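You operate a simulated robot arm through the tools that you are given. There is no shell and no other tool. Be economical: measure what you need, move in short steps, check, and stop when the job is done.

The job below is to be done with a simulated robot arm. You get a single attempt, and the scene is never put back.

TASK
Put things in order on the top of the dining table. At the end: the blue water bottle stands where the green bag roll stood; the green tea cup from the top of the dining table is on the beige small board (marked "OATS"); the grey blue-lid jar is in the white dish tub; the green bag roll stands where the green tea cup stood; whatever was shut is shut again. Leave all else as you found it, and nothing knocked over.

It is judged by the outcome, as a careful person would: the job done as asked, and still so three seconds after it is handed in. It fails if anything else is knocked over, pushed out of place, dropped, spilled or broken. A push-on lid holds only when it is set on centred and level and pressed home; a screw cap is set on level and turned clockwise until tight.

THE ROBOT
A 7-joint arm with a two-finger parallel gripper, fixed in place. Base frame: the origin is at the foot of the arm, x ahead of it, y to its left, z up; the work surface is at about z = 0. Units: m, rad, N and s.
With the tool pointing down near the work surface it reaches from about 0.24 to 0.62 m from the base axis. Its first joint turns from -1.152 to 1.152 rad. Payload 2.6 kg.
The TCP is the grasp point between the finger pads, 0.03 m short of the fingertips. In the tool frame z runs along the fingers and y along their closing line. The gripper opens to 0.094 m. The fingers are 0.028 m wide and 0.01 m thick; the gripper's body (0.05 by 0.096 m) begins 0.055 m behind the TCP.
Orientation is told as [roll, pitch, yaw] about the base's x, y, z axes, in that order, counted from this pose: with the fingers straight down and closing along the base's y, the tool's x points along the base's -x, its y along +y and its z along -z.

THE INTERFACE
- The arm moves only by the tool send_rows. Its argument "series" is a list of rows, each a list of 3 entries, a list of its own where there are three numbers: the shift along the tool's x, y, z in m, then the turn, a rotation vector about the tool's x, y, z in rad, then the opening, from 0 (shut) to 1 (fully open). In form: [[[x, y, z], [wx, wy, wz], fingers], ...]. A call has 1 to 8 rows; each row is the pose to reach, as a shift and turn from the pose commanded when the call began, along the tool's axes at that moment. Rows are played at 5 a second. More than 0.05 m and 0.15 rad between two rows, or a gripper value outside its range, and nothing of the call is played. Where a pose cannot be reached the arm comes as near as it can. A force on the tool above 40 N (or 10 N above the force at the start of the call, whichever is more), or a blocked arm, ends the call early, and 0.2 s more pass. The fingers move at their own pace (about 0.072 m/s each) and stop on an object; they squeeze with about 44 N. The grip force told is the motor's: it shows also when the fingers shut on nothing. Time passes only in rows, and 0.2 s behind the last, so rows that repeat a pose let the fingers close. It gives the time, the measured TCP pose, the force on the tool (base axes), the opening and the grip force at its end, in the units of the frame above (readings bear some noise).
- Cameras (640 x 400 px; columns grow to the right, rows downward): "scene" is fixed at [0.0374, 0.434, 0.561]; the picture's right is [-0.75, -0.67, 0.00], its down [-0.40, 0.44, -0.81] and it looks along [0.54, -0.60, -0.59] (base axes); focal length 245 px, centre (320, 200). "wrist" rides on the gripper at [-0.037, 0, -0.058] in the tool frame; the picture's right is [0.00, -1.00, 0.00], its down [0.97, 0.00, -0.24] and it looks along [0.24, 0.00, 0.97] (tool axes); focal length 218 px, centre (320, 200).
- snapshot(camera): a new picture of that camera. The clock stands still meanwhile.
- locate(camera, pixels): for up to 12 pixels [column, row] of the newest picture of that camera ("zoom" is the newest enlarged one), the place [x, y, z] in the base frame of the surface seen there, good to about 0.002 m. The clock stands still meanwhile.
- zoom(camera, box): a new picture of the part [left, top, right, bottom] of that camera's present view, enlarged. The clock stands still meanwhile.
- close_job(): hands the job in; it is judged then, once.

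Work in short steps. Measure before you move; look again where a grasp or a placing could have gone wrong, and mend it. You have 80 turns and 38 pictures in all, those below and enlarged ones among them. Open the gripper and draw the arm clear of the work before you hand the job in, unless the task says otherwise; then end with one line.

The tools are called after "Request:" as name(argument=value, ...) on one line, values as JSON. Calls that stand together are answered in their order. send_rows: Moves the arm, as the interface text tells. Its arguments: {"type":"object","properties":{"series":{"type":"array"}},"required":["series"]} The other tools are called the same way: snapshot (camera) takes a picture; locate (camera, pixels) gives the place of the surface under pixels of a picture; zoom (camera, box) takes an enlarged picture of a part of a camera's view; close_job () hands the job in.

At the start:

```text
clock: 0.0
eef_pos: [0.3057, 0.1547, 0.3744]
tool_rot: [0.001, -0.001, 0.0]
contact_force: [-0.2, -0.3, -0.5]
finger_gap: 0.0941
finger_force: 0.0
```

scene: 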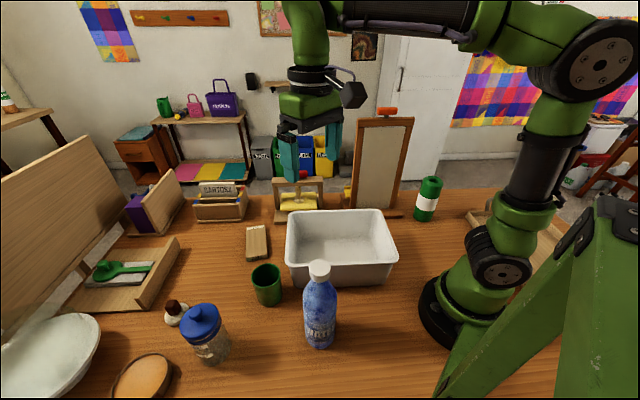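
wrist: 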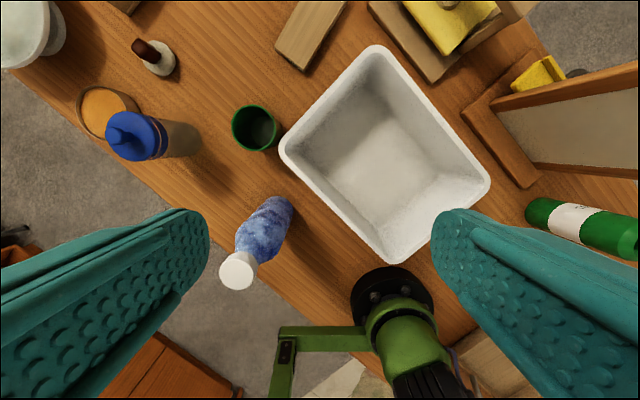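

The pictures show the cup at scene (266,285), bottle (320,305), jar (207,333), bag roll (428,198), a small board (257,243) and the tub (340,245). I measure these first.

Request:
locate(camera="scene", pixels=[[319, 267], [320, 300], [265, 268], [267, 300], [201, 313], [212, 352], [257, 243], [432, 181], [426, 205], [424, 219], [340, 250], [290, 240]])

Request:
locate(camera="wrist", pixels=[[237, 271], [262, 235], [254, 127], [254, 108], [137, 135], [116, 134], [310, 35], [545, 212], [625, 235], [380, 150], [270, 127], [233, 127]])

Request:
zoom(camera="scene", box=[160, 200, 360, 380])

Request:
zoom(camera="scene", box=[380, 150, 540, 250])

```text
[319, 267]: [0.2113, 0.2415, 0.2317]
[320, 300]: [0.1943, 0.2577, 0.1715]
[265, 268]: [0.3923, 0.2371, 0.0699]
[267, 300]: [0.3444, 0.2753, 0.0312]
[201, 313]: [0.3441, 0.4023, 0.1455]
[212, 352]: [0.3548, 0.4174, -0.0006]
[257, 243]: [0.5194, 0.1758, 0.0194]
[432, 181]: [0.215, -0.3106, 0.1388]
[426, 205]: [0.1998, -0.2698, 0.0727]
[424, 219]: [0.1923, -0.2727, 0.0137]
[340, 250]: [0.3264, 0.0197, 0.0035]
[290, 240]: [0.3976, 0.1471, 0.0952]
```

```text
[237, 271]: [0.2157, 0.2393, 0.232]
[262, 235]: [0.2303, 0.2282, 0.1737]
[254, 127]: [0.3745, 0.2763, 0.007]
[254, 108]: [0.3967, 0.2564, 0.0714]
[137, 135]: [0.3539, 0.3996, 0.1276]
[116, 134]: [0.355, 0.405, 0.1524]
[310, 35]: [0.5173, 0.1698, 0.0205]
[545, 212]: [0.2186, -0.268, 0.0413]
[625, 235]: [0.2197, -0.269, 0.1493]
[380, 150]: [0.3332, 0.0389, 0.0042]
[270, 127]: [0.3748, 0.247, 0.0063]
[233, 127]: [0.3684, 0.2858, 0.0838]
```

```text
2.22 times, centred on (260, 290) of scene
```

zoom: 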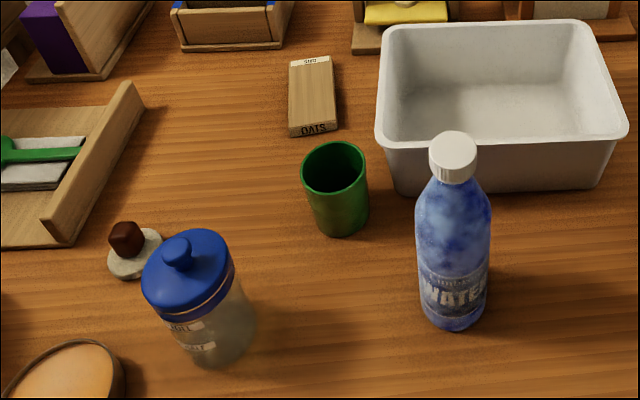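

```text
4.00 times, centred on (460, 200) of scene
```

zoom: 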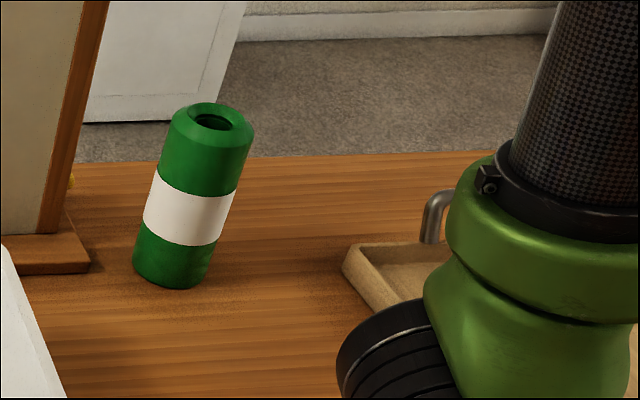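

Heights are clear: cup ~0.08, jar ~0.15, bottle 0.23, roll ~0.15. I move above the cup to look at the cup, board and jar more exactly.

Request:
send_rows(series=[[[-0.018, 0.026, 0.02], [0, 0, 0], 1], [[-0.035, 0.055, 0.04], [0, 0, 0], 1], [[-0.052, 0.085, 0.06], [0, 0, 0], 1], [[-0.064, 0.105, 0.07], [0, 0, 0], 1], [[-0.064, 0.105, 0.07], [0, 0, 0], 1]])

Request:
snapshot(camera="wrist")

```text
clock: 1.2
eef_pos: [0.3702, 0.2571, 0.3032]
tool_rot: [0.0, -0.001, -0.001]
contact_force: [-0.7, 0.4, 0.3]
finger_gap: 0.0943
finger_force: 0.0
```

```text
33 pictures are left
```

wrist: 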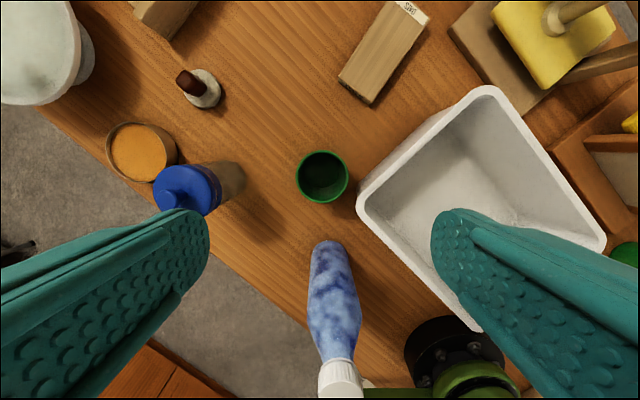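

The cup rim is at wrist (322,176), the board runs from (405,5) to (365,95), and the jar lid is at (187,188). I measure their edges.

Request:
locate(camera="wrist", pixels=[[297, 176], [347, 176], [322, 152], [322, 201], [340, 78], [370, 103], [428, 17], [390, 2], [175, 190], [210, 185], [215, 205], [241, 180]])

Request:
locate(camera="wrist", pixels=[[490, 90], [360, 200], [600, 243], [474, 325], [490, 180], [440, 190], [343, 375], [338, 300], [335, 250], [115, 150], [172, 150], [205, 100]])

```text
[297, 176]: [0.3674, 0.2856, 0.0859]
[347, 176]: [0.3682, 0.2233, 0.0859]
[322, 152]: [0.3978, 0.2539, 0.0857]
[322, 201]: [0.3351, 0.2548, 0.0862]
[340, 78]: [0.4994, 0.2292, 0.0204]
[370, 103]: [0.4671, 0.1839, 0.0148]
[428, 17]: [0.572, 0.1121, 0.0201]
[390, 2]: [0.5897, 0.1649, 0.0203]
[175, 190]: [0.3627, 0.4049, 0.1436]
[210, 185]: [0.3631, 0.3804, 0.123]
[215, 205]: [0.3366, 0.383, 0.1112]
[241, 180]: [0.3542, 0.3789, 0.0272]
```

```text
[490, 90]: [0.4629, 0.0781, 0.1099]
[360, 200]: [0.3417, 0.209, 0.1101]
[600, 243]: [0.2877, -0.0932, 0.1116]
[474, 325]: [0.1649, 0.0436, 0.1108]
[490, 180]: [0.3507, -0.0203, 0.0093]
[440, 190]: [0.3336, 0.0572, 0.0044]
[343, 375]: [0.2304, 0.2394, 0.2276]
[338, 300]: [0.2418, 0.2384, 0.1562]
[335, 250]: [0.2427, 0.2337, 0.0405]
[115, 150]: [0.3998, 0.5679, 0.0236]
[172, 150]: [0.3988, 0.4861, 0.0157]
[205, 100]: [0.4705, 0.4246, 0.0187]
```

The cup is centred at about (0.367,0.2545), 0.063 wide and 0.086 high. The tub corner at (0.342,0.209) is near, so I yaw 45° so the fingers pass along the tub edge, and come down to z 0.20.

Request:
send_rows(series=[[[0.0035, -0.0026, 0.01], [0, 0, -0.131], 1], [[0.0035, -0.0026, 0.03], [0, 0, -0.262], 1], [[0.0035, -0.0026, 0.05], [0, 0, -0.393], 1], [[0.0035, -0.0026, 0.07], [0, 0, -0.524], 1], [[0.0035, -0.0026, 0.09], [0, 0, -0.654], 1], [[0.0035, -0.0026, 0.103], [0, 0, -0.785], 1], [[0.0035, -0.0026, 0.103], [0, 0, -0.785], 1]])

Request:
snapshot(camera="wrist")

```text
clock: 2.8
eef_pos: [0.3649, 0.2577, 0.2015]
tool_rot: [0.002, 0.0, 0.787]
contact_force: [0.4, 0.5, 0.2]
finger_gap: 0.094
finger_force: 0.0
```

```text
32 pictures are left
```

wrist: 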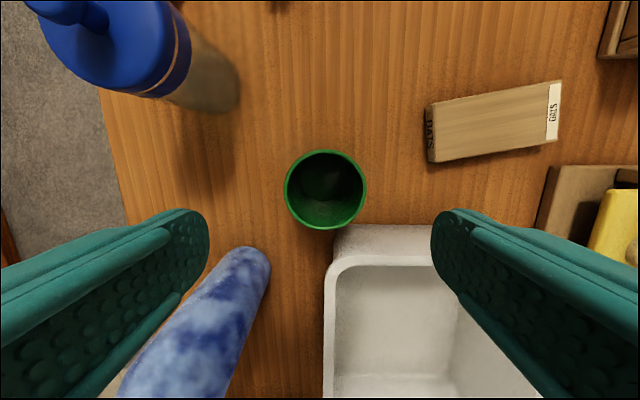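

The cup is centred between the fingers at (325,190), and the tub edge lies parallel, about 0.05 m away. I check the rim once more.

Request:
locate(camera="wrist", pixels=[[286, 190], [365, 190], [325, 152], [325, 228], [428, 110], [433, 160], [560, 82], [558, 140], [430, 228], [340, 228], [110, 40], [185, 60]])

```text
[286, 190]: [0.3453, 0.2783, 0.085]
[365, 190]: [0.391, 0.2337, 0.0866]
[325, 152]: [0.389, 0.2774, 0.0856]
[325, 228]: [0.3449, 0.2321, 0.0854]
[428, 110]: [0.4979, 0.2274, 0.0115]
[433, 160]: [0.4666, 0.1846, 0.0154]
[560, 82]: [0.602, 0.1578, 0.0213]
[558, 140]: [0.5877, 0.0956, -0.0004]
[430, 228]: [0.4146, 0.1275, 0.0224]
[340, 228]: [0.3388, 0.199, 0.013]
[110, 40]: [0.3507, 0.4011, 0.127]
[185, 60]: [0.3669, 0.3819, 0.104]
```

Cup centre is (0.3675,0.2555) and board centre about (0.534,0.171), top at 0.020. I descend straight down to z 0.055 and grip.

Request:
send_rows(series=[[[0, 0, 0.04], [0, 0, 0], 1], [[0, 0, 0.08], [0, 0, 0], 1], [[0, 0, 0.12], [0, 0, 0], 1], [[0, 0, 0.145], [0, 0, 0], 1], [[0, 0, 0.145], [0, 0, 0], 0], [[0, 0, 0.145], [0, 0, 0], 0], [[0, 0, 0.145], [0, 0, 0], 0]])

```text
clock: 4.4
eef_pos: [0.3666, 0.2572, 0.0547]
tool_rot: [0.0, 0.0, 0.785]
contact_force: [-0.2, 0.5, 0.4]
finger_gap: 0.0668
finger_force: 43.7
```

Gap 0.067 with 43.7 N: the cup is held. I lift 0.12 m and carry it over the board (tool shift -0.058, -0.1775).

Request:
send_rows(series=[[[0, 0, -0.03], [0, 0, 0], 0], [[0, 0, -0.07], [0, 0, 0], 0], [[-0.004, -0.014, -0.11], [0, 0, 0], 0], [[-0.018, -0.054, -0.12], [0, 0, 0], 0], [[-0.031, -0.096, -0.12], [0, 0, 0], 0], [[-0.045, -0.138, -0.12], [0, 0, 0], 0], [[-0.058, -0.1775, -0.12], [0, 0, 0], 0], [[-0.058, -0.1775, -0.12], [0, 0, 0], 0]])

Request:
snapshot(camera="wrist")

```text
clock: 6.2
eef_pos: [0.5327, 0.1723, 0.1781]
tool_rot: [0.001, 0.001, 0.785]
contact_force: [0.3, 0.0, -1.0]
finger_gap: 0.0668
finger_force: 43.8
```

```text
31 pictures are left
```

wrist: 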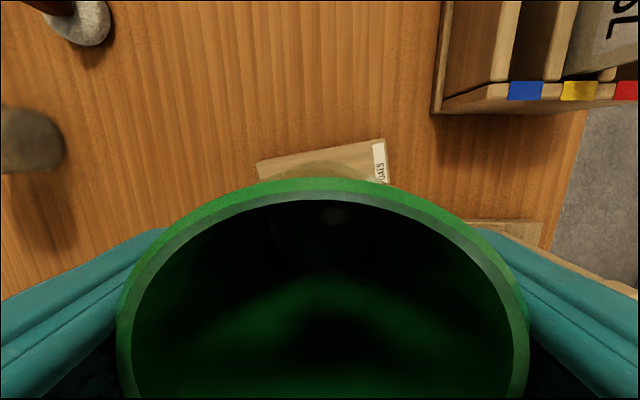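

The cup is upright in the grip; the board's far edge is visible from (257,162) to (385,140). I measure it to confirm the board centre.

Request:
locate(camera="wrist", pixels=[[260, 163], [383, 141], [383, 180], [265, 178], [480, 105], [540, 100]])

Request:
zoom(camera="scene", box=[180, 170, 320, 290])

```text
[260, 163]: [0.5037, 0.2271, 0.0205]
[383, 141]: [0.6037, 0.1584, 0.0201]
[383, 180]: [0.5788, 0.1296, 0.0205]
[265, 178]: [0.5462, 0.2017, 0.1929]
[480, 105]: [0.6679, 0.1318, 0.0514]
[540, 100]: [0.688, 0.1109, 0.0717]
```

```text
3.33 times, centred on (250, 230) of scene
```

zoom: 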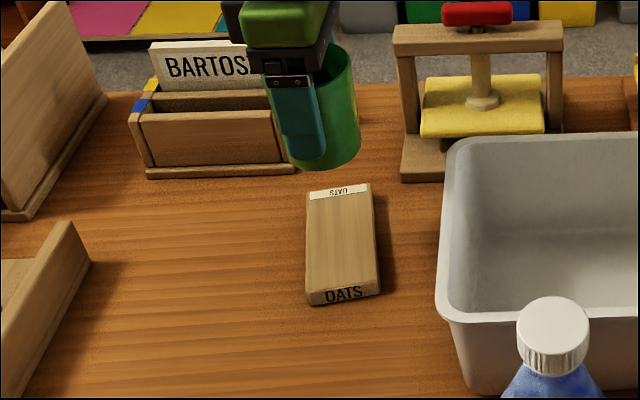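

Board centre computes to (0.537,0.1705); the cup is within 4 mm. I lower it so that its bottom meets the board top (TCP about 0.076), then release.

Request:
send_rows(series=[[[-0.002, -0.002, 0.04], [0, 0, 0], 0], [[-0.002, -0.002, 0.075], [0, 0, 0], 0], [[-0.002, -0.002, 0.095], [0, 0, 0], 0], [[-0.002, -0.002, 0.1015], [0, 0, 0], 0], [[-0.002, -0.002, 0.1025], [0, 0, 0], 0]])

```text
clock: 7.4
eef_pos: [0.5362, 0.1711, 0.074]
tool_rot: [-0.001, -0.004, 0.783]
contact_force: [-3.9, -3.2, 13.9]
finger_gap: 0.0667
finger_force: 43.5
```

A 14 N upward force says it is standing on the board. I open and rise straight up.

Request:
send_rows(series=[[[0, 0, -0.001], [0, 0, 0], 0.3], [[0, 0, -0.001], [0, 0, 0], 1], [[0, 0, -0.001], [0, 0, 0], 1], [[0, 0, -0.03], [0, 0, 0], 1], [[0, 0, -0.07], [0, 0, 0], 1], [[0, 0, -0.11], [0, 0, 0], 1], [[0, 0, -0.15], [0, 0, 0], 1]])

Request:
zoom(camera="scene", box=[80, 200, 340, 390])

```text
clock: 9.0
eef_pos: [0.5343, 0.1695, 0.2203]
tool_rot: [0.0, 0.0, 0.786]
contact_force: [0.4, -0.2, 0.5]
finger_gap: 0.0939
finger_force: 0.0
```

```text
2.11 times, centred on (210, 295) of scene
```

zoom: 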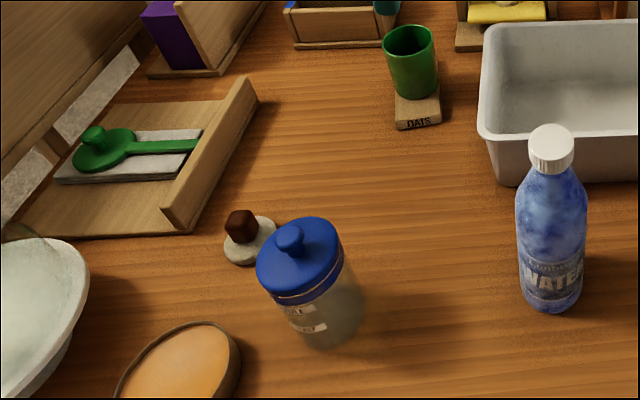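

The cup stands on the OATS board. Next the jar: I measure its lid, band and glass body from this zoom.

Request:
locate(camera="zoom", pixels=[[290, 232], [300, 250], [258, 270], [343, 255], [305, 285], [305, 297], [312, 308], [362, 300], [288, 318], [320, 345], [350, 280], [240, 255]])

```text
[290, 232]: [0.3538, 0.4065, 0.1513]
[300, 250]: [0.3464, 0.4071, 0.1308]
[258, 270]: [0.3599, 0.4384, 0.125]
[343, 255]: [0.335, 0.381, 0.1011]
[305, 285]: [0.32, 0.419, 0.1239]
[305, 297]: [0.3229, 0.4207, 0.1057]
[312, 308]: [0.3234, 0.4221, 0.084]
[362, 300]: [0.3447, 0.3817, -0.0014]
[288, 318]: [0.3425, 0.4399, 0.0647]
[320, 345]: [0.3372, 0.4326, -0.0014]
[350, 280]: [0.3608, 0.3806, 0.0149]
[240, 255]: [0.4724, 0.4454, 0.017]
```

The jar's lid (r≈0.036, z 0.10–0.13) is wider than its glass, and a knob tops it at 0.152. So I want a tilted grip on the glass below the lid. First I test, empty, whether a 50° outward tilt is reachable above the tub at z 0.22.

Request:
send_rows(series=[[[0.03, 0.011, 0], [0, -0.125, 0], 1], [[0.06, 0.022, 0], [0, -0.25, 0], 1], [[0.09, 0.033, 0], [0, -0.375, 0], 1], [[0.12, 0.044, 0], [0, -0.5, 0], 1], [[0.15, 0.055, 0], [0, -0.625, 0], 1], [[0.18, 0.066, 0], [0, -0.75, 0], 1], [[0.2067, 0.0769, 0], [0, -0.87, 0], 1], [[0.2067, 0.0769, 0], [0, -0.87, 0], 1]])

```text
clock: 10.8
eef_pos: [0.332, 0.0766, 0.222]
tool_rot: [0.0, -0.87, 0.783]
contact_force: [0.3, -0.1, -0.3]
finger_gap: 0.0936
finger_force: 0.1
```

That pose is reached exactly. I lower to z 0.12 and look at the clearance inside the tub.

Request:
send_rows(series=[[[0.0255, 0, 0.0215], [0, 0, 0], 1], [[0.051, 0, 0.043], [0, 0, 0], 1], [[0.0764, 0, 0.0645], [0, 0, 0], 1], [[0.0764, 0, 0.0645], [0, 0, 0], 1]])

Request:
snapshot(camera="scene")

Request:
snapshot(camera="wrist")

```text
clock: 11.8
eef_pos: [0.3337, 0.0792, 0.1223]
tool_rot: [0.001, -0.869, 0.783]
contact_force: [0.1, -0.3, 0.0]
finger_gap: 0.0942
finger_force: 0.0
```

```text
28 pictures are left
```

scene: 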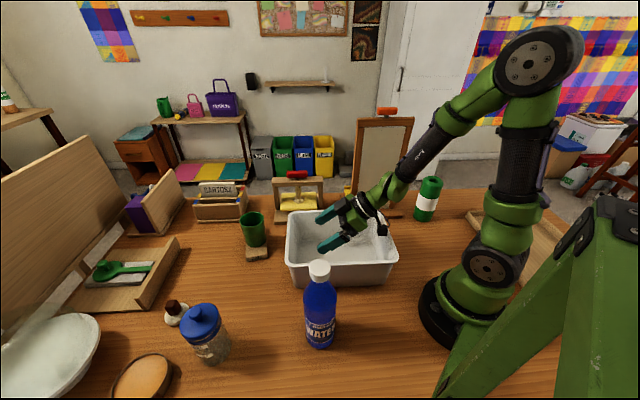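

```text
27 pictures are left
```

wrist: 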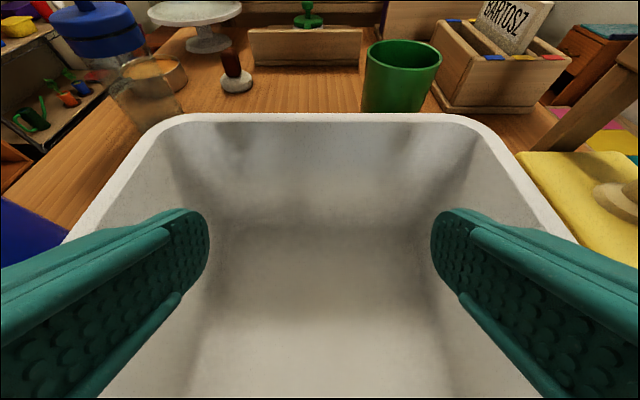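

The fingers fit nicely inside the tub and the arm passes over the near rim. I lower another 0.04 m to check that the working depth is free.

Request:
send_rows(series=[[[0.011, 0, 0.0095], [0, 0, 0], 1], [[0.022, 0, 0.0185], [0, 0, 0], 1], [[0.0306, 0, 0.0258], [0, 0, 0], 1], [[0.0306, 0, 0.0258], [0, 0, 0], 1]])

Request:
zoom(camera="scene", box=[270, 150, 450, 290])

```text
clock: 12.8
eef_pos: [0.3366, 0.0799, 0.0825]
tool_rot: [0.002, -0.869, 0.786]
contact_force: [-0.1, 0.7, 0.0]
finger_gap: 0.0942
finger_force: 0.1
out of reach, approached as far as the arm can: row 1, 2, 3, 4
```

```text
2.86 times, centred on (360, 220) of scene
```

zoom: 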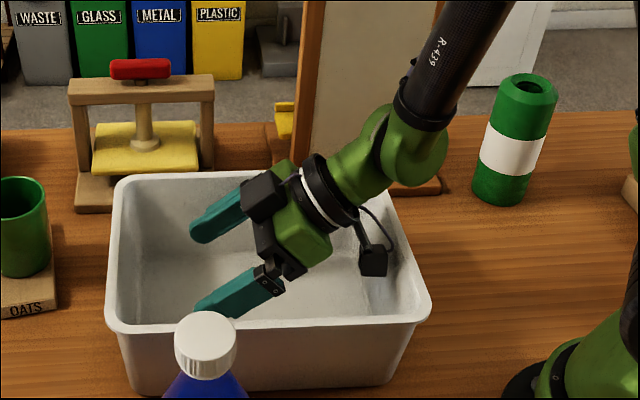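

Depth 0.0825 is reached though near the arm's limit. A black box hangs under the wrist at zoom (373,262); I measure how close it is to the tub.

Request:
locate(camera="zoom", pixels=[[373, 262], [362, 275], [384, 272], [388, 255], [370, 240], [400, 245], [420, 310], [412, 290]])

```text
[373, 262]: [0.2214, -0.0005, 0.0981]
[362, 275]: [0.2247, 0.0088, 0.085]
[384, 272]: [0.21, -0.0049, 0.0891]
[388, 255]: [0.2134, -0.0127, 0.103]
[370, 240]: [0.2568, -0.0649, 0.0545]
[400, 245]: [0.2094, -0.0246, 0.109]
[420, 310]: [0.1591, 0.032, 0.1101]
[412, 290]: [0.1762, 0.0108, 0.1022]
```

The box would come close to the tub wall at 50°, so I will use a 42° tilt with a higher grip, and do the jar last, once the bottle no longer stands behind its approach. Before going for the roll I measure it and the mirror stand beside it.

Request:
locate(camera="scene", pixels=[[385, 110], [357, 120], [412, 122], [403, 214], [380, 212], [350, 205], [431, 179], [440, 188], [416, 210], [470, 215], [478, 208], [530, 230]])

Request:
locate(camera="zoom", pixels=[[527, 87], [502, 82], [555, 92], [528, 75], [500, 200], [478, 190], [525, 200], [440, 190], [300, 60], [280, 160]])

```text
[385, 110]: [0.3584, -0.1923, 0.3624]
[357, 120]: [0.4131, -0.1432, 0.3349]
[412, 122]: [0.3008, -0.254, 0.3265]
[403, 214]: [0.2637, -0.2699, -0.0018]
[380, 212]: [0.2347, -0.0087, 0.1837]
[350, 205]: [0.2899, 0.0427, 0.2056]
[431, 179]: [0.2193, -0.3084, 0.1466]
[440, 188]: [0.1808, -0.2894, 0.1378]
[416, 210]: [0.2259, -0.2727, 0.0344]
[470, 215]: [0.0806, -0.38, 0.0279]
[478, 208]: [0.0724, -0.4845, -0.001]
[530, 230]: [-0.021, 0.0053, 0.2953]
```

```text
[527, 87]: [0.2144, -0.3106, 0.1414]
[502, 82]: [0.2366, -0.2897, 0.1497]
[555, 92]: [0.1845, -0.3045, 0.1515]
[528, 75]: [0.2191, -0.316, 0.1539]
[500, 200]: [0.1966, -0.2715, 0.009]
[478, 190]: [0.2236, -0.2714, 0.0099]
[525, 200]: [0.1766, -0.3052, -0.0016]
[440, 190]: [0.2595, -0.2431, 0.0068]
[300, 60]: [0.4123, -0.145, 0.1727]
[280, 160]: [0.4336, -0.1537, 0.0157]
```

The roll stands near (0.208,-0.295), height 0.153; the mirror's edge is about 0.1 m off in +x. I rise straight out of the tub first.

Request:
send_rows(series=[[[-0.03, 0, -0.0253], [0, 0, 0], 1], [[-0.06, 0, -0.0506], [0, 0, 0], 1], [[-0.09, 0, -0.076], [0, 0, 0], 1], [[-0.12, 0, -0.1012], [0, 0, 0], 1], [[-0.145, 0, -0.1223], [0, 0, 0], 1]])

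Request:
send_rows(series=[[[0, 0, 0], [0, 0.125, 0], 1], [[0, 0, 0], [0, 0.25, 0], 1], [[0, 0, 0], [0, 0.375, 0], 1], [[0, 0, 0], [0, 0.5, 0], 1], [[0, 0, 0], [0, 0.625, 0], 1], [[0, 0, 0], [0, 0.75, 0], 1], [[0, 0, 0], [0, 0.87, 0], 1], [[0, 0, 0], [0, 0.87, 0], 1]])

```text
clock: 14.0
eef_pos: [0.3377, 0.0789, 0.2746]
tool_rot: [-0.001, -0.871, 0.785]
contact_force: [0.5, 0.1, -0.1]
finger_gap: 0.0942
finger_force: 0.0
```

```text
clock: 15.8
eef_pos: [0.3376, 0.0798, 0.273]
tool_rot: [0.0, 0.001, 0.786]
contact_force: [-0.2, -0.7, 0.2]
finger_gap: 0.0939
finger_force: 0.0
```

Vertical again at (0.3376,0.0798,0.273). I swing to (0.255,-0.06,0.29) while yawing back to 0.

Request:
send_rows(series=[[[0.026, -0.007, -0.004], [0, 0, 0.131], 1], [[0.052, -0.014, -0.008], [0, 0, 0.262], 1], [[0.078, -0.021, -0.012], [0, 0, 0.393], 1], [[0.105, -0.027, -0.016], [0, 0, 0.524], 1], [[0.131, -0.034, -0.02], [0, 0, 0.654], 1], [[0.157, -0.041, -0.02], [0, 0, 0.786], 1], [[0.157, -0.041, -0.02], [0, 0, 0.786], 1]])

Request:
send_rows(series=[[[0.008, -0.04, 0], [0, 0, 0], 1], [[0.016, -0.08, 0], [0, 0, 0], 1], [[0.024, -0.12, 0], [0, 0, 0], 1], [[0.032, -0.16, 0], [0, 0, 0], 1], [[0.038, -0.195, 0], [0, 0, 0], 1], [[0.042, -0.22, 0], [0, 0, 0], 1], [[0.042, -0.22, 0], [0, 0, 0], 1]])

Request:
snapshot(camera="wrist")

```text
clock: 17.4
eef_pos: [0.2574, -0.0614, 0.2934]
tool_rot: [-0.001, 0.001, -0.003]
contact_force: [0.7, -0.1, 0.3]
finger_gap: 0.0941
finger_force: 0.0
```

```text
clock: 19.0
eef_pos: [0.2154, -0.281, 0.293]
tool_rot: [0.001, -0.001, -0.002]
contact_force: [-0.3, 0.1, -0.1]
finger_gap: 0.0938
finger_force: 0.1
```

```text
25 pictures are left
```

wrist: 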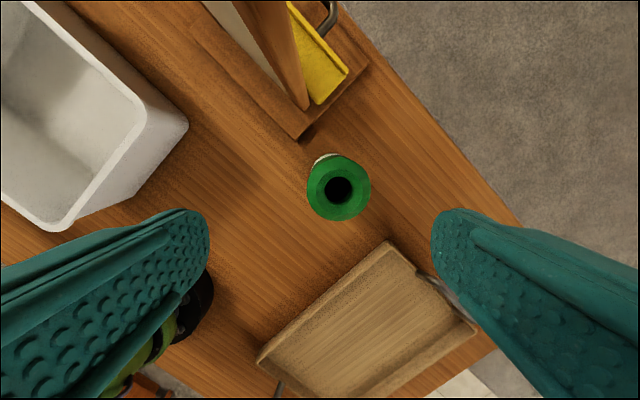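

The roll's top is at wrist (339,189). I measure its rim and foot to get its exact spot.

Request:
locate(camera="wrist", pixels=[[309, 190], [369, 188], [339, 160], [339, 218], [327, 188], [351, 188], [320, 155], [305, 138], [305, 108], [390, 242]])

```text
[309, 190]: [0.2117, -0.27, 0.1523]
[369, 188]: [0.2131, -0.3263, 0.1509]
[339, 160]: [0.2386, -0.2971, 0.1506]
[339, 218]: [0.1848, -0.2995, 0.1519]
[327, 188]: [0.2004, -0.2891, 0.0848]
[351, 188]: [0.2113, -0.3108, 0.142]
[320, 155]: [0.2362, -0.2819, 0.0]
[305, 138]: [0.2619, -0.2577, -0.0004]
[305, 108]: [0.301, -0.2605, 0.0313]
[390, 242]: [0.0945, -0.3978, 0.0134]
```

Roll centre is (0.2117,-0.298), 0.055 wide, 0.152 high. I line up and descend to z 0.107, then close.

Request:
send_rows(series=[[[0.0025, -0.0175, 0.02], [0, 0, 0], 1], [[0.0025, -0.0175, 0.06], [0, 0, 0], 1], [[0.0025, -0.0175, 0.1], [0, 0, 0], 1], [[0.0025, -0.0175, 0.145], [0, 0, 0], 1], [[0.0025, -0.0175, 0.186], [0, 0, 0], 1], [[0.0025, -0.0175, 0.186], [0, 0, 0], 0], [[0.0025, -0.0175, 0.186], [0, 0, 0], 0], [[0.0025, -0.0175, 0.186], [0, 0, 0], 0]])

```text
clock: 20.8
eef_pos: [0.2108, -0.2949, 0.1084]
tool_rot: [0.0, -0.001, 0.0]
contact_force: [0.2, -0.8, 0.6]
finger_gap: 0.06
finger_force: 43.6
```

Roll held (gap 0.060, 43.6 N). I lift it to z 0.288 and carry it back via (0.255,-0.06), clear of the mirror.

Request:
send_rows(series=[[[0, 0, -0.03], [0, 0, 0], 0], [[0, 0, -0.075], [0, 0, 0], 0], [[0, 0, -0.12], [0, 0, 0], 0], [[0, 0, -0.16], [0, 0, 0], 0], [[0, 0, -0.18], [0, 0, 0], 0], [[-0.006, 0.035, -0.18], [0, 0, 0], 0], [[-0.014, 0.075, -0.18], [0, 0, 0], 0], [[-0.022, 0.12, -0.18], [0, 0, 0], 0]])

Request:
send_rows(series=[[[-0.008, 0.04, 0], [0, 0, 0], 0], [[-0.016, 0.08, 0], [0, 0, 0], 0], [[-0.026, 0.12, 0], [0, 0, 0], 0], [[-0.04, 0.16, 0], [0, 0, -0.1], 0], [[-0.056, 0.2, 0], [0, 0, -0.22], 0], [[-0.072, 0.24, 0], [0, 0, -0.34], 0], [[-0.088, 0.28, 0], [0, 0, -0.46], 0], [[-0.104, 0.32, 0], [0, 0, -0.58], 0]])

```text
clock: 22.6
eef_pos: [0.235, -0.1789, 0.2851]
tool_rot: [0.001, -0.001, -0.001]
contact_force: [-0.5, 0.4, -2.1]
finger_gap: 0.0601
finger_force: 44.1
```

```text
clock: 24.4
eef_pos: [0.3361, 0.1406, 0.2859]
tool_rot: [-0.001, -0.001, 0.581]
contact_force: [-0.5, 0.0, -2.6]
finger_gap: 0.0597
finger_force: 44.2
```

The roll hangs upright at (0.336,0.141). I move it over the cup's former spot (0.3675,0.2555) with yaw 0.785 and look.

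Request:
send_rows(series=[[[-0.03, 0.026, 0], [0, 0, -0.07], 0], [[-0.06, 0.053, 0], [0, 0, -0.14], 0], [[-0.0887, 0.0787, 0], [0, 0, -0.205], 0], [[-0.0887, 0.0787, 0], [0, 0, -0.205], 0], [[-0.0887, 0.0787, 0], [0, 0, -0.205], 0]])

Request:
snapshot(camera="scene")

```text
clock: 25.6
eef_pos: [0.3697, 0.254, 0.285]
tool_rot: [0.001, -0.002, 0.785]
contact_force: [0.4, -0.5, -2.1]
finger_gap: 0.0598
finger_force: 44.3
```

```text
24 pictures are left
```

scene: 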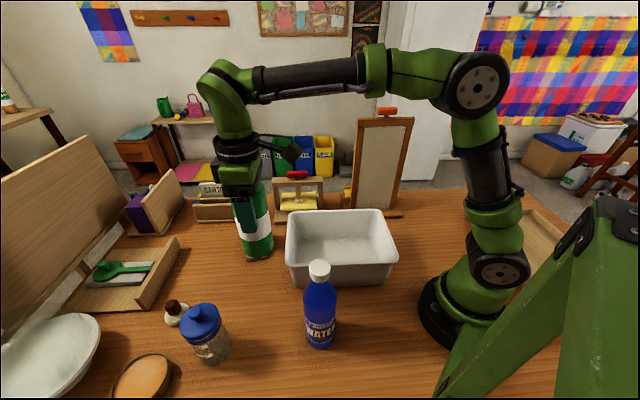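

Position is right. I descend by the same 0.18 m it was lifted, slowing at the end.

Request:
send_rows(series=[[[0, 0, 0.045], [0, 0, 0], 0], [[0, 0, 0.09], [0, 0, 0], 0], [[0, 0, 0.13], [0, 0, 0], 0], [[0, 0, 0.16], [0, 0, 0], 0], [[0, 0, 0.175], [0, 0, 0], 0], [[0, 0, 0.179], [0, 0, 0], 0], [[0, 0, 0.1805], [0, 0, 0], 0]])

```text
clock: 27.2
eef_pos: [0.3697, 0.2569, 0.107]
tool_rot: [-0.003, -0.008, 0.783]
contact_force: [-8.2, -8.4, 36.9]
finger_gap: 0.0604
finger_force: 43.9
```

It is standing (37 N upward). I ease up 1 mm, open and rise.

Request:
send_rows(series=[[[0, 0, -0.0015], [0, 0, 0], 0], [[0, 0, -0.0015], [0, 0, 0], 0.4], [[0, 0, -0.0015], [0, 0, 0], 1], [[0, 0, -0.0015], [0, 0, 0], 1], [[0, 0, -0.04], [0, 0, 0], 1], [[0, 0, -0.085], [0, 0, 0], 1], [[0, 0, -0.13], [0, 0, 0], 1], [[0, 0, -0.175], [0, 0, 0], 1]])

Request:
snapshot(camera="wrist")

```text
clock: 29.0
eef_pos: [0.3686, 0.2562, 0.2856]
tool_rot: [-0.001, 0.0, 0.784]
contact_force: [0.2, 0.6, 0.6]
finger_gap: 0.094
finger_force: 0.0
```

```text
23 pictures are left
```

wrist: 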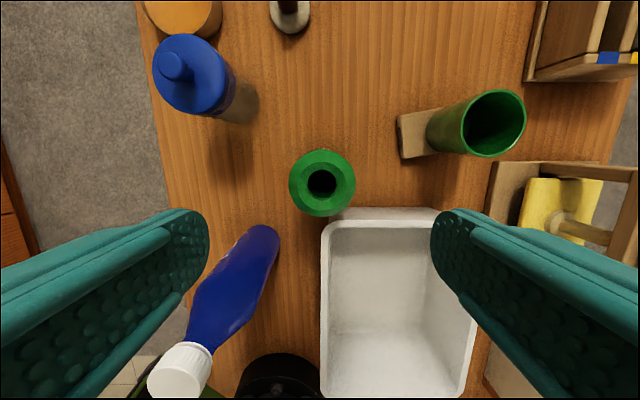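

The roll stands at the cup's place, (322,183) in the picture. I measure its rim, the bottle's cap at (180,370), the tub's inner edges and the jar.

Request:
locate(camera="wrist", pixels=[[290, 183], [355, 183], [322, 151], [322, 215], [180, 372], [150, 372], [210, 360], [200, 315], [265, 240], [175, 68], [190, 40], [232, 95]])

Request:
locate(camera="wrist", pixels=[[380, 222], [380, 210], [335, 300], [323, 300], [390, 395], [400, 300], [400, 380], [380, 245], [380, 260], [462, 350], [472, 350], [350, 300]])

```text
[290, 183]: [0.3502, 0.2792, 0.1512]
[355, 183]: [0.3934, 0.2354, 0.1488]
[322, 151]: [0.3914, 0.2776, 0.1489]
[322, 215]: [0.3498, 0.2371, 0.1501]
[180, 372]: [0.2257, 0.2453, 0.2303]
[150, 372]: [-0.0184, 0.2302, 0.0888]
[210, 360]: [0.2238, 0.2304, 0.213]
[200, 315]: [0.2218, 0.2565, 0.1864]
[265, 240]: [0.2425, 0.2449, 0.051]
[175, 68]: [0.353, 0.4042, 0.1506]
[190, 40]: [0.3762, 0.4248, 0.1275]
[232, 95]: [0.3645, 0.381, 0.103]
```

```text
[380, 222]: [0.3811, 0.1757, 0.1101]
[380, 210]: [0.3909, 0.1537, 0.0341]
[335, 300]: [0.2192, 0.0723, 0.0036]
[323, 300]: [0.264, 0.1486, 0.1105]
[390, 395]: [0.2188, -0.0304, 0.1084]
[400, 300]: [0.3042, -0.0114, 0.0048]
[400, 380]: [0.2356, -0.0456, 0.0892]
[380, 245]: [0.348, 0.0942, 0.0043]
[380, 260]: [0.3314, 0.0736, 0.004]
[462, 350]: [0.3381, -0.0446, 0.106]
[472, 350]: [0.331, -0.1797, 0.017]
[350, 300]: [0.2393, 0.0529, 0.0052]
```

The roll is centred at (0.371,0.257), good. Now the bottle: I rise to z 0.32 and move above its cap near (0.215,0.24), yaw 0.

Request:
send_rows(series=[[[0.005, 0.004, -0.035], [0, 0, 0.11], 1], [[0.03, 0.024, -0.035], [0, 0, 0.24], 1], [[0.055, 0.044, -0.035], [0, 0, 0.38], 1], [[0.08, 0.064, -0.035], [0, 0, 0.52], 1], [[0.1, 0.081, -0.035], [0, 0, 0.65], 1], [[0.12, 0.097, -0.035], [0, 0, 0.785], 1], [[0.12, 0.097, -0.035], [0, 0, 0.785], 1]])

Request:
snapshot(camera="wrist")

```text
clock: 30.6
eef_pos: [0.2139, 0.2416, 0.3159]
tool_rot: [0.0, 0.001, -0.002]
contact_force: [-0.3, -0.9, -0.2]
finger_gap: 0.0943
finger_force: 0.0
```

```text
22 pictures are left
```

wrist: 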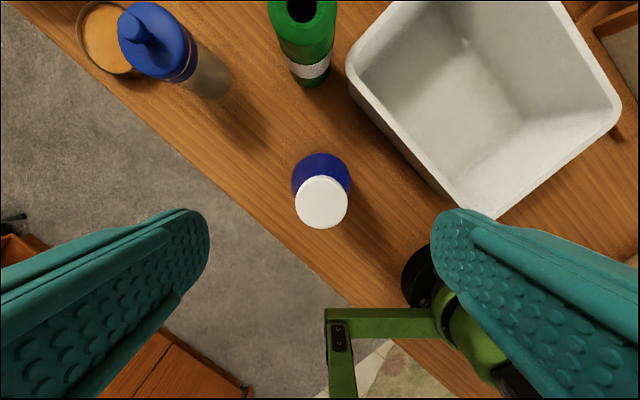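

The white cap is at (321,202) with the bottle body behind at (322,175). I measure the cap's rim, the shoulder, and a zoom of the side profile in the scene camera.

Request:
locate(camera="wrist", pixels=[[297, 202], [345, 202], [321, 180], [321, 226], [321, 202], [321, 168], [293, 178], [350, 178], [322, 156]])

Request:
zoom(camera="scene", box=[270, 250, 370, 360])

```text
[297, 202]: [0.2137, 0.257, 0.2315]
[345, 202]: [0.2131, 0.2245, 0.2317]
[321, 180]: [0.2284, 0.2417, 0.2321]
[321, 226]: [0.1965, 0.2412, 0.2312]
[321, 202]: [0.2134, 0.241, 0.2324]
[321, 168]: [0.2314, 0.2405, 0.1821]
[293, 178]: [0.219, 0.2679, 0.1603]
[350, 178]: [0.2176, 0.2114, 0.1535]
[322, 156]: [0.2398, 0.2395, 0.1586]
```

```text
3.64 times, centred on (320, 305) of scene
```

zoom: 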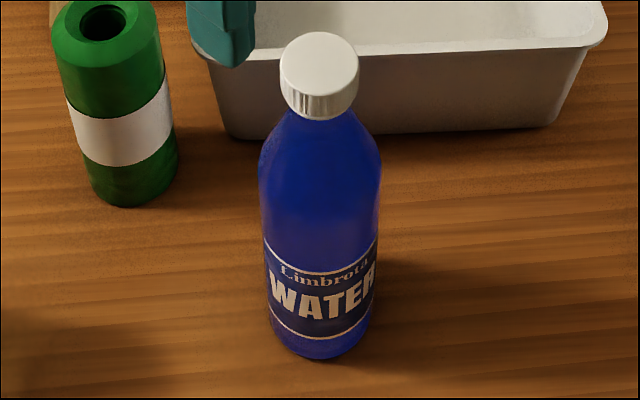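

Cap centre is (0.2133,0.241), 0.034 wide, top 0.232; the shoulder only widens below 0.18. I descend to about z 0.22 and grip the cap squarely.

Request:
send_rows(series=[[[0, 0, 0.03], [0, 0, 0], 1], [[0, 0, 0.06], [0, 0, 0], 1], [[0, 0, 0.096], [0, 0, 0], 1], [[0, 0, 0.096], [0, 0, 0], 0.6], [[0, 0, 0.096], [0, 0, 0], 0], [[0, 0, 0.096], [0, 0, 0], 0], [[0, 0, 0.096], [0, 0, 0], 0], [[0, 0, 0.096], [0, 0, 0], 0]])

```text
clock: 32.4
eef_pos: [0.2146, 0.2413, 0.2207]
tool_rot: [0.002, 0.001, -0.004]
contact_force: [0.0, -1.7, 0.6]
finger_gap: 0.0341
finger_force: 43.9
```

Gap 0.034 equals the cap. I lift gently by 0.05 m to see whether the whole bottle comes along.

Request:
send_rows(series=[[[0, 0, -0.01], [0, 0, 0], 0], [[0, 0, -0.025], [0, 0, 0], 0], [[0, 0, -0.05], [0, 0, 0], 0], [[0, 0, -0.05], [0, 0, 0], 0]])

Request:
zoom(camera="scene", box=[220, 160, 400, 360])

```text
clock: 33.4
eef_pos: [0.2137, 0.2395, 0.2691]
tool_rot: [0.0, 0.001, -0.002]
contact_force: [-0.2, -0.2, -3.6]
finger_gap: 0.0336
finger_force: 44.2
```

```text
2.00 times, centred on (310, 260) of scene
```

zoom: 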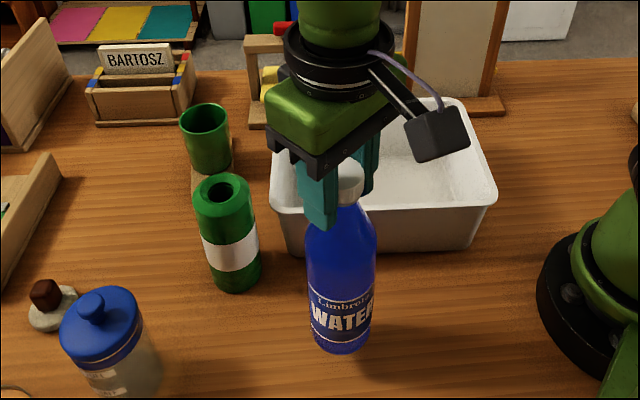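

The bottle hangs straight (3.6 N). I raise it to z 0.38 and carry it over the tub's near side.

Request:
send_rows(series=[[[0, 0, -0.035], [0, 0, 0], 0], [[0, 0, -0.075], [0, 0, 0], 0], [[-0.005, -0.01, -0.11], [0, 0, 0], 0], [[-0.018, -0.045, -0.11], [0, 0, 0], 0], [[-0.033, -0.085, -0.11], [0, 0, 0], 0], [[-0.045, -0.125, -0.11], [0, 0, 0], 0], [[-0.053, -0.165, -0.11], [0, 0, 0], 0], [[-0.056, -0.205, -0.11], [0, 0, 0], 0]])

Request:
send_rows(series=[[[0, -0.04, 0], [0, 0, 0], 0], [[0.002, -0.08, 0], [0, 0, 0], 0], [[0.008, -0.12, 0], [0, 0, 0], 0], [[0.018, -0.16, 0], [0, 0, 0], 0], [[0.03, -0.2, 0], [0, 0, 0], 0], [[0.042, -0.24, 0], [0, 0, 0], 0], [[0.052, -0.28, 0], [0, 0, 0], 0], [[0.056, -0.31, 0], [0, 0, 0], 0]])

```text
clock: 35.2
eef_pos: [0.2714, 0.0338, 0.3797]
tool_rot: [0.0, 0.001, 0.0]
contact_force: [-0.4, 0.0, 0.0]
finger_gap: 0.0337
finger_force: 44.0
```

```text
clock: 37.0
eef_pos: [0.2162, -0.277, 0.3802]
tool_rot: [0.001, 0.001, 0.0]
contact_force: [-0.1, -0.6, -2.9]
finger_gap: 0.0337
finger_force: 44.0
```

Still held. I align over the roll's former place (0.2117,-0.298) and look before lowering.

Request:
send_rows(series=[[[0.003, -0.0225, 0], [0, 0, 0], 0], [[0.003, -0.0225, 0.04], [0, 0, 0], 0], [[0.003, -0.0225, 0.08], [0, 0, 0], 0], [[0.003, -0.0225, 0.08], [0, 0, 0], 0]])

Request:
zoom(camera="scene", box=[340, 70, 540, 250])

```text
clock: 38.0
eef_pos: [0.2127, -0.2983, 0.3018]
tool_rot: [0.001, -0.001, -0.001]
contact_force: [-0.5, 0.7, -4.4]
finger_gap: 0.033
finger_force: 44.0
```

```text
2.22 times, centred on (440, 160) of scene
```

zoom: 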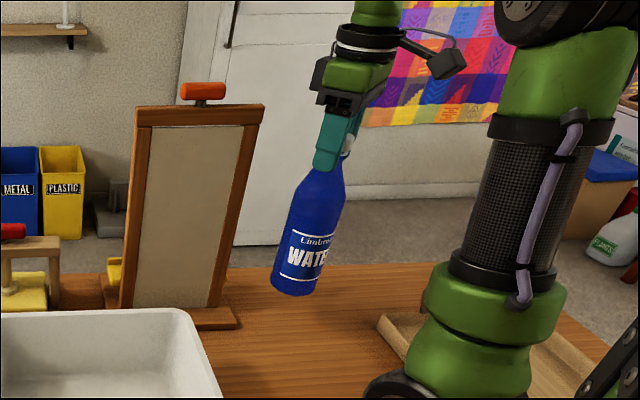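

The bottle hangs upright (the lean matches perspective). It is about 0.08 m above the table; I lower it slowly to the grip height 0.2205.

Request:
send_rows(series=[[[0, 0, 0.035], [0, 0, 0], 0], [[0, 0, 0.065], [0, 0, 0], 0], [[0, 0, 0.075], [0, 0, 0], 0], [[0, 0, 0.0785], [0, 0, 0], 0], [[0, 0, 0.08], [0, 0, 0], 0]])

```text
clock: 39.2
eef_pos: [0.2112, -0.2981, 0.2213]
tool_rot: [-0.001, -0.001, -0.001]
contact_force: [0.2, 1.4, -1.0]
finger_gap: 0.0334
finger_force: 43.8
```

The force is near zero, so it just touches or almost does; I go down another 1.5 mm to confirm contact.

Request:
send_rows(series=[[[0, 0, 0.0008], [0, 0, 0], 0], [[0, 0, 0.0015], [0, 0, 0], 0], [[0, 0, 0.0015], [0, 0, 0], 0]])

```text
clock: 40.0
eef_pos: [0.2122, -0.2976, 0.2205]
tool_rot: [-0.002, -0.001, 0.0]
contact_force: [-2.8, 5.3, 21.5]
finger_gap: 0.0337
finger_force: 43.6
```

Contact at 21 N: the bottle stands. I ease 1 mm, open and rise to z 0.32.

Request:
send_rows(series=[[[0, 0, -0.001], [0, 0, 0], 0], [[0, 0, -0.001], [0, 0, 0], 0.4], [[0, 0, -0.001], [0, 0, 0], 1], [[0, 0, -0.001], [0, 0, 0], 1], [[0, 0, -0.03], [0, 0, 0], 1], [[0, 0, -0.07], [0, 0, 0], 1], [[0, 0, -0.1], [0, 0, 0], 1]])

Request:
zoom(camera="scene", box=[340, 70, 540, 250])

```text
clock: 41.6
eef_pos: [0.2113, -0.3001, 0.3196]
tool_rot: [0.0, -0.001, 0.0]
contact_force: [-0.5, 0.3, 0.0]
finger_gap: 0.0939
finger_force: 0.0
```

```text
2.22 times, centred on (440, 160) of scene
```

zoom: 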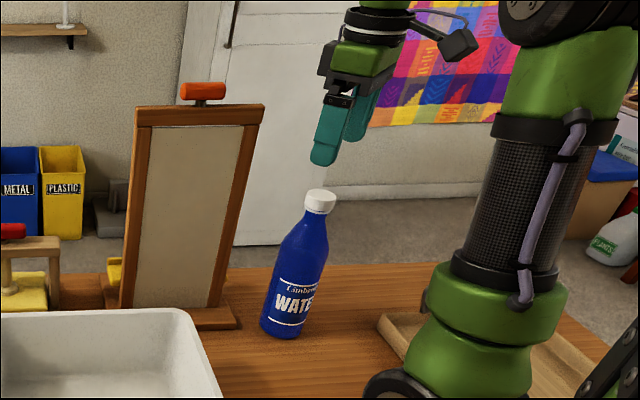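

The bottle stands upright on the roll's spot. Now the jar: I travel back along the same safe path at z 0.32, yawing to 0.785 on the way.

Request:
send_rows(series=[[[-0.004, 0.03, 0], [0, 0, 0], 1], [[-0.012, 0.07, 0], [0, 0, 0], 1], [[-0.024, 0.115, 0], [0, 0, 0], 1], [[-0.036, 0.16, 0], [0, 0, 0], 1], [[-0.048, 0.205, 0], [0, 0, 0], 1], [[-0.056, 0.25, 0], [0, 0, 0], 1], [[-0.06, 0.295, 0], [0, 0, 0], 1], [[-0.064, 0.34, 0], [0, 0, 0], 1]])

Request:
send_rows(series=[[[-0.008, 0.045, 0], [0, 0, -0.12], 1], [[-0.016, 0.09, 0], [0, 0, -0.24], 1], [[-0.024, 0.135, 0], [0, 0, -0.36], 1], [[-0.032, 0.18, 0], [0, 0, -0.48], 1], [[-0.04, 0.225, 0], [0, 0, -0.6], 1], [[-0.05, 0.27, 0], [0, 0, -0.7], 1], [[-0.06, 0.31, 0], [0, 0, -0.785], 1], [[-0.06, 0.31, 0], [0, 0, -0.785], 1]])

Request:
snapshot(camera="wrist")

```text
clock: 43.4
eef_pos: [0.2745, 0.0424, 0.3189]
tool_rot: [0.0, 0.002, -0.001]
contact_force: [-0.5, 0.5, 0.6]
finger_gap: 0.0937
finger_force: 0.1
```

```text
clock: 45.2
eef_pos: [0.3394, 0.3539, 0.3184]
tool_rot: [-0.001, 0.0, 0.786]
contact_force: [0.9, 0.6, 0.4]
finger_gap: 0.094
finger_force: 0.0
```

```text
17 pictures are left
```

wrist: 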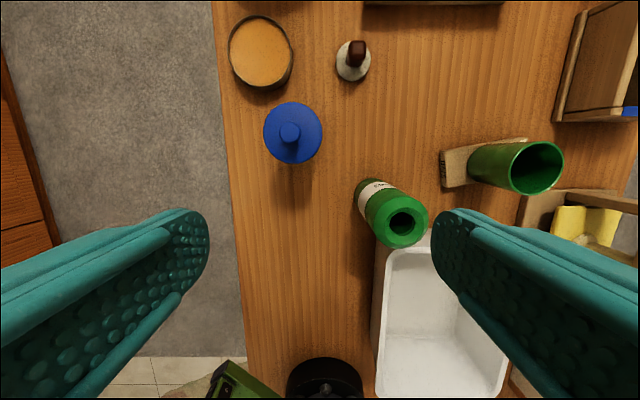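

The lid is at wrist (293,133) seen nearly straight down. I measure its rim and knob.

Request:
locate(camera="wrist", pixels=[[266, 133], [320, 133], [293, 105], [293, 160], [290, 133], [273, 115], [313, 113], [273, 152], [313, 152], [395, 200], [352, 70], [290, 65]])

```text
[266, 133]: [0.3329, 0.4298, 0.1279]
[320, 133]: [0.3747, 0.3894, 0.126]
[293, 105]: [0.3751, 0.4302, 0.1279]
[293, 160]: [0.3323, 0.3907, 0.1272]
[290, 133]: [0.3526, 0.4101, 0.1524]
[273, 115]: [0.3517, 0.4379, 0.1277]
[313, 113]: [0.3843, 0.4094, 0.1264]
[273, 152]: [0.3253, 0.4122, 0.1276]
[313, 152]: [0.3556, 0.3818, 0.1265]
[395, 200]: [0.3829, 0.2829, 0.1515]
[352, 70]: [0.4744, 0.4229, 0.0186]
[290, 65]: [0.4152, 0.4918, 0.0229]
```

Jar axis is (0.354,0.410), lid radius ~0.034. I tilt 42° outward while moving back to a pre-grasp at about (0.275,0.331,0.218).

Request:
send_rows(series=[[[0.01, 0.005, 0.01], [0, -0.122, 0], 1], [[0.02, 0.01, 0.025], [0, -0.244, 0], 1], [[0.032, 0.015, 0.045], [0, -0.366, 0], 1], [[0.044, 0.02, 0.065], [0, -0.489, 0], 1], [[0.055, 0.025, 0.085], [0, -0.611, 0], 1], [[0.0617, 0.0293, 0.1], [0, -0.733, 0], 1], [[0.0617, 0.0293, 0.1], [0, -0.733, 0], 1]])

Request:
snapshot(camera="wrist")

```text
clock: 46.8
eef_pos: [0.2721, 0.3302, 0.2195]
tool_rot: [0.002, -0.734, 0.784]
contact_force: [0.3, 0.6, 0.2]
finger_gap: 0.094
finger_force: 0.1
```

```text
16 pictures are left
```

wrist: 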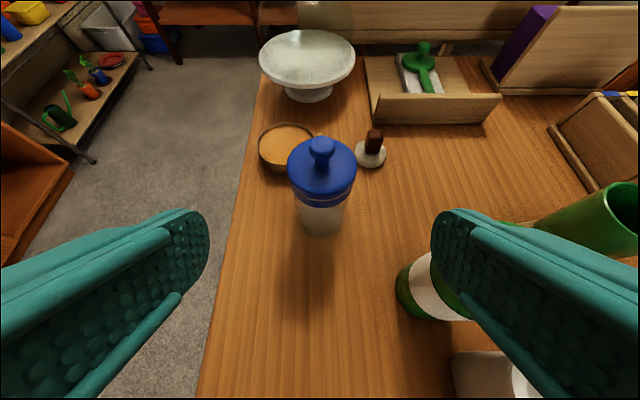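

The jar sits centred between the fingers at column 321, the roll safely to the right. I advance along the finger axis to the glass below the lid (TCP 0.341,0.397,0.078), still open.

Request:
send_rows(series=[[[0.0236, 0, 0.03], [0, 0, 0], 1], [[0.0236, 0, 0.065], [0, 0, 0], 1], [[0.0236, 0, 0.1], [0, 0, 0], 1], [[0.0236, 0, 0.13], [0, 0, 0], 1], [[0.0236, 0, 0.155], [0, 0, 0], 1], [[0.0236, 0, 0.1693], [0, 0, 0], 1], [[0.0236, 0, 0.1693], [0, 0, 0], 1]])

Request:
zoom(camera="scene", box=[140, 230, 320, 390])

Request:
snapshot(camera="wrist")

```text
clock: 48.4
eef_pos: [0.3428, 0.4003, 0.0781]
tool_rot: [0.0, -0.734, 0.783]
contact_force: [0.0, -1.0, 0.1]
finger_gap: 0.094
finger_force: 0.0
```

```text
2.50 times, centred on (230, 310) of scene
```

zoom: 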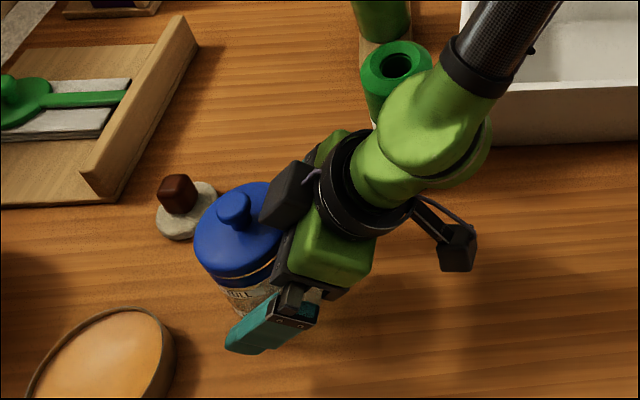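

```text
14 pictures are left
```

wrist: 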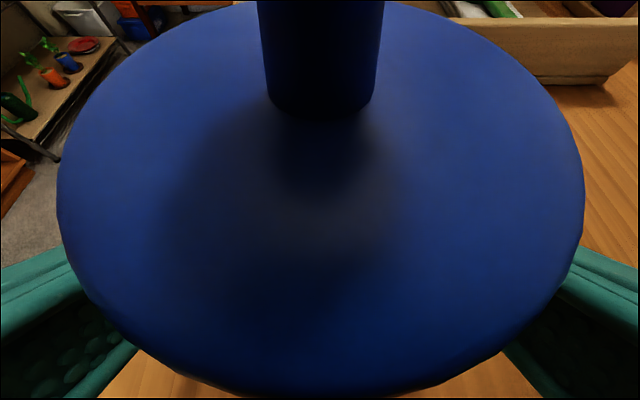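

The fingers straddle the glass below the lid, with no contact (forces about 0). I close.

Request:
send_rows(series=[[[0, 0, 0], [0, 0, 0], 0.6], [[0, 0, 0], [0, 0, 0], 0], [[0, 0, 0], [0, 0, 0], 0], [[0, 0, 0], [0, 0, 0], 0], [[0, 0, 0], [0, 0, 0], 0]])

```text
clock: 49.6
eef_pos: [0.3427, 0.3991, 0.0779]
tool_rot: [-0.002, -0.732, 0.784]
contact_force: [0.3, 0.4, -0.1]
finger_gap: 0.0632
finger_force: 43.8
```

Gap 0.063 – the fingers hold the glass, not the wider lid. I lift 0.04 m straight up and check.

Request:
send_rows(series=[[[-0.0067, 0, -0.0074], [0, 0, 0], 0], [[-0.0168, 0, -0.0186], [0, 0, 0], 0], [[-0.0268, 0, -0.0297], [0, 0, 0], 0], [[-0.0268, 0, -0.0297], [0, 0, 0], 0]])

Request:
zoom(camera="scene", box=[140, 210, 320, 370])

```text
clock: 50.6
eef_pos: [0.341, 0.3981, 0.1149]
tool_rot: [0.0, -0.734, 0.785]
contact_force: [0.0, -0.5, -2.2]
finger_gap: 0.0636
finger_force: 44.2
```

```text
2.50 times, centred on (230, 290) of scene
```

zoom: 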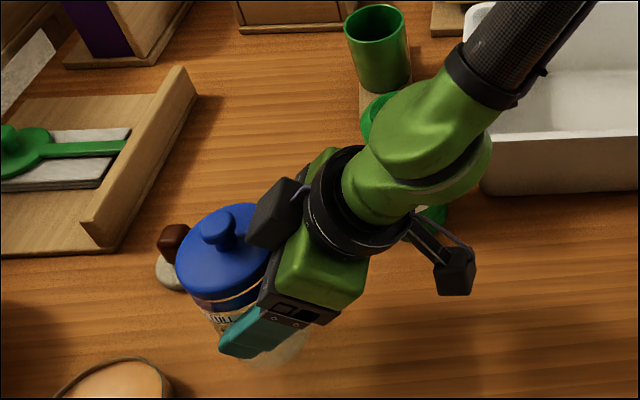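

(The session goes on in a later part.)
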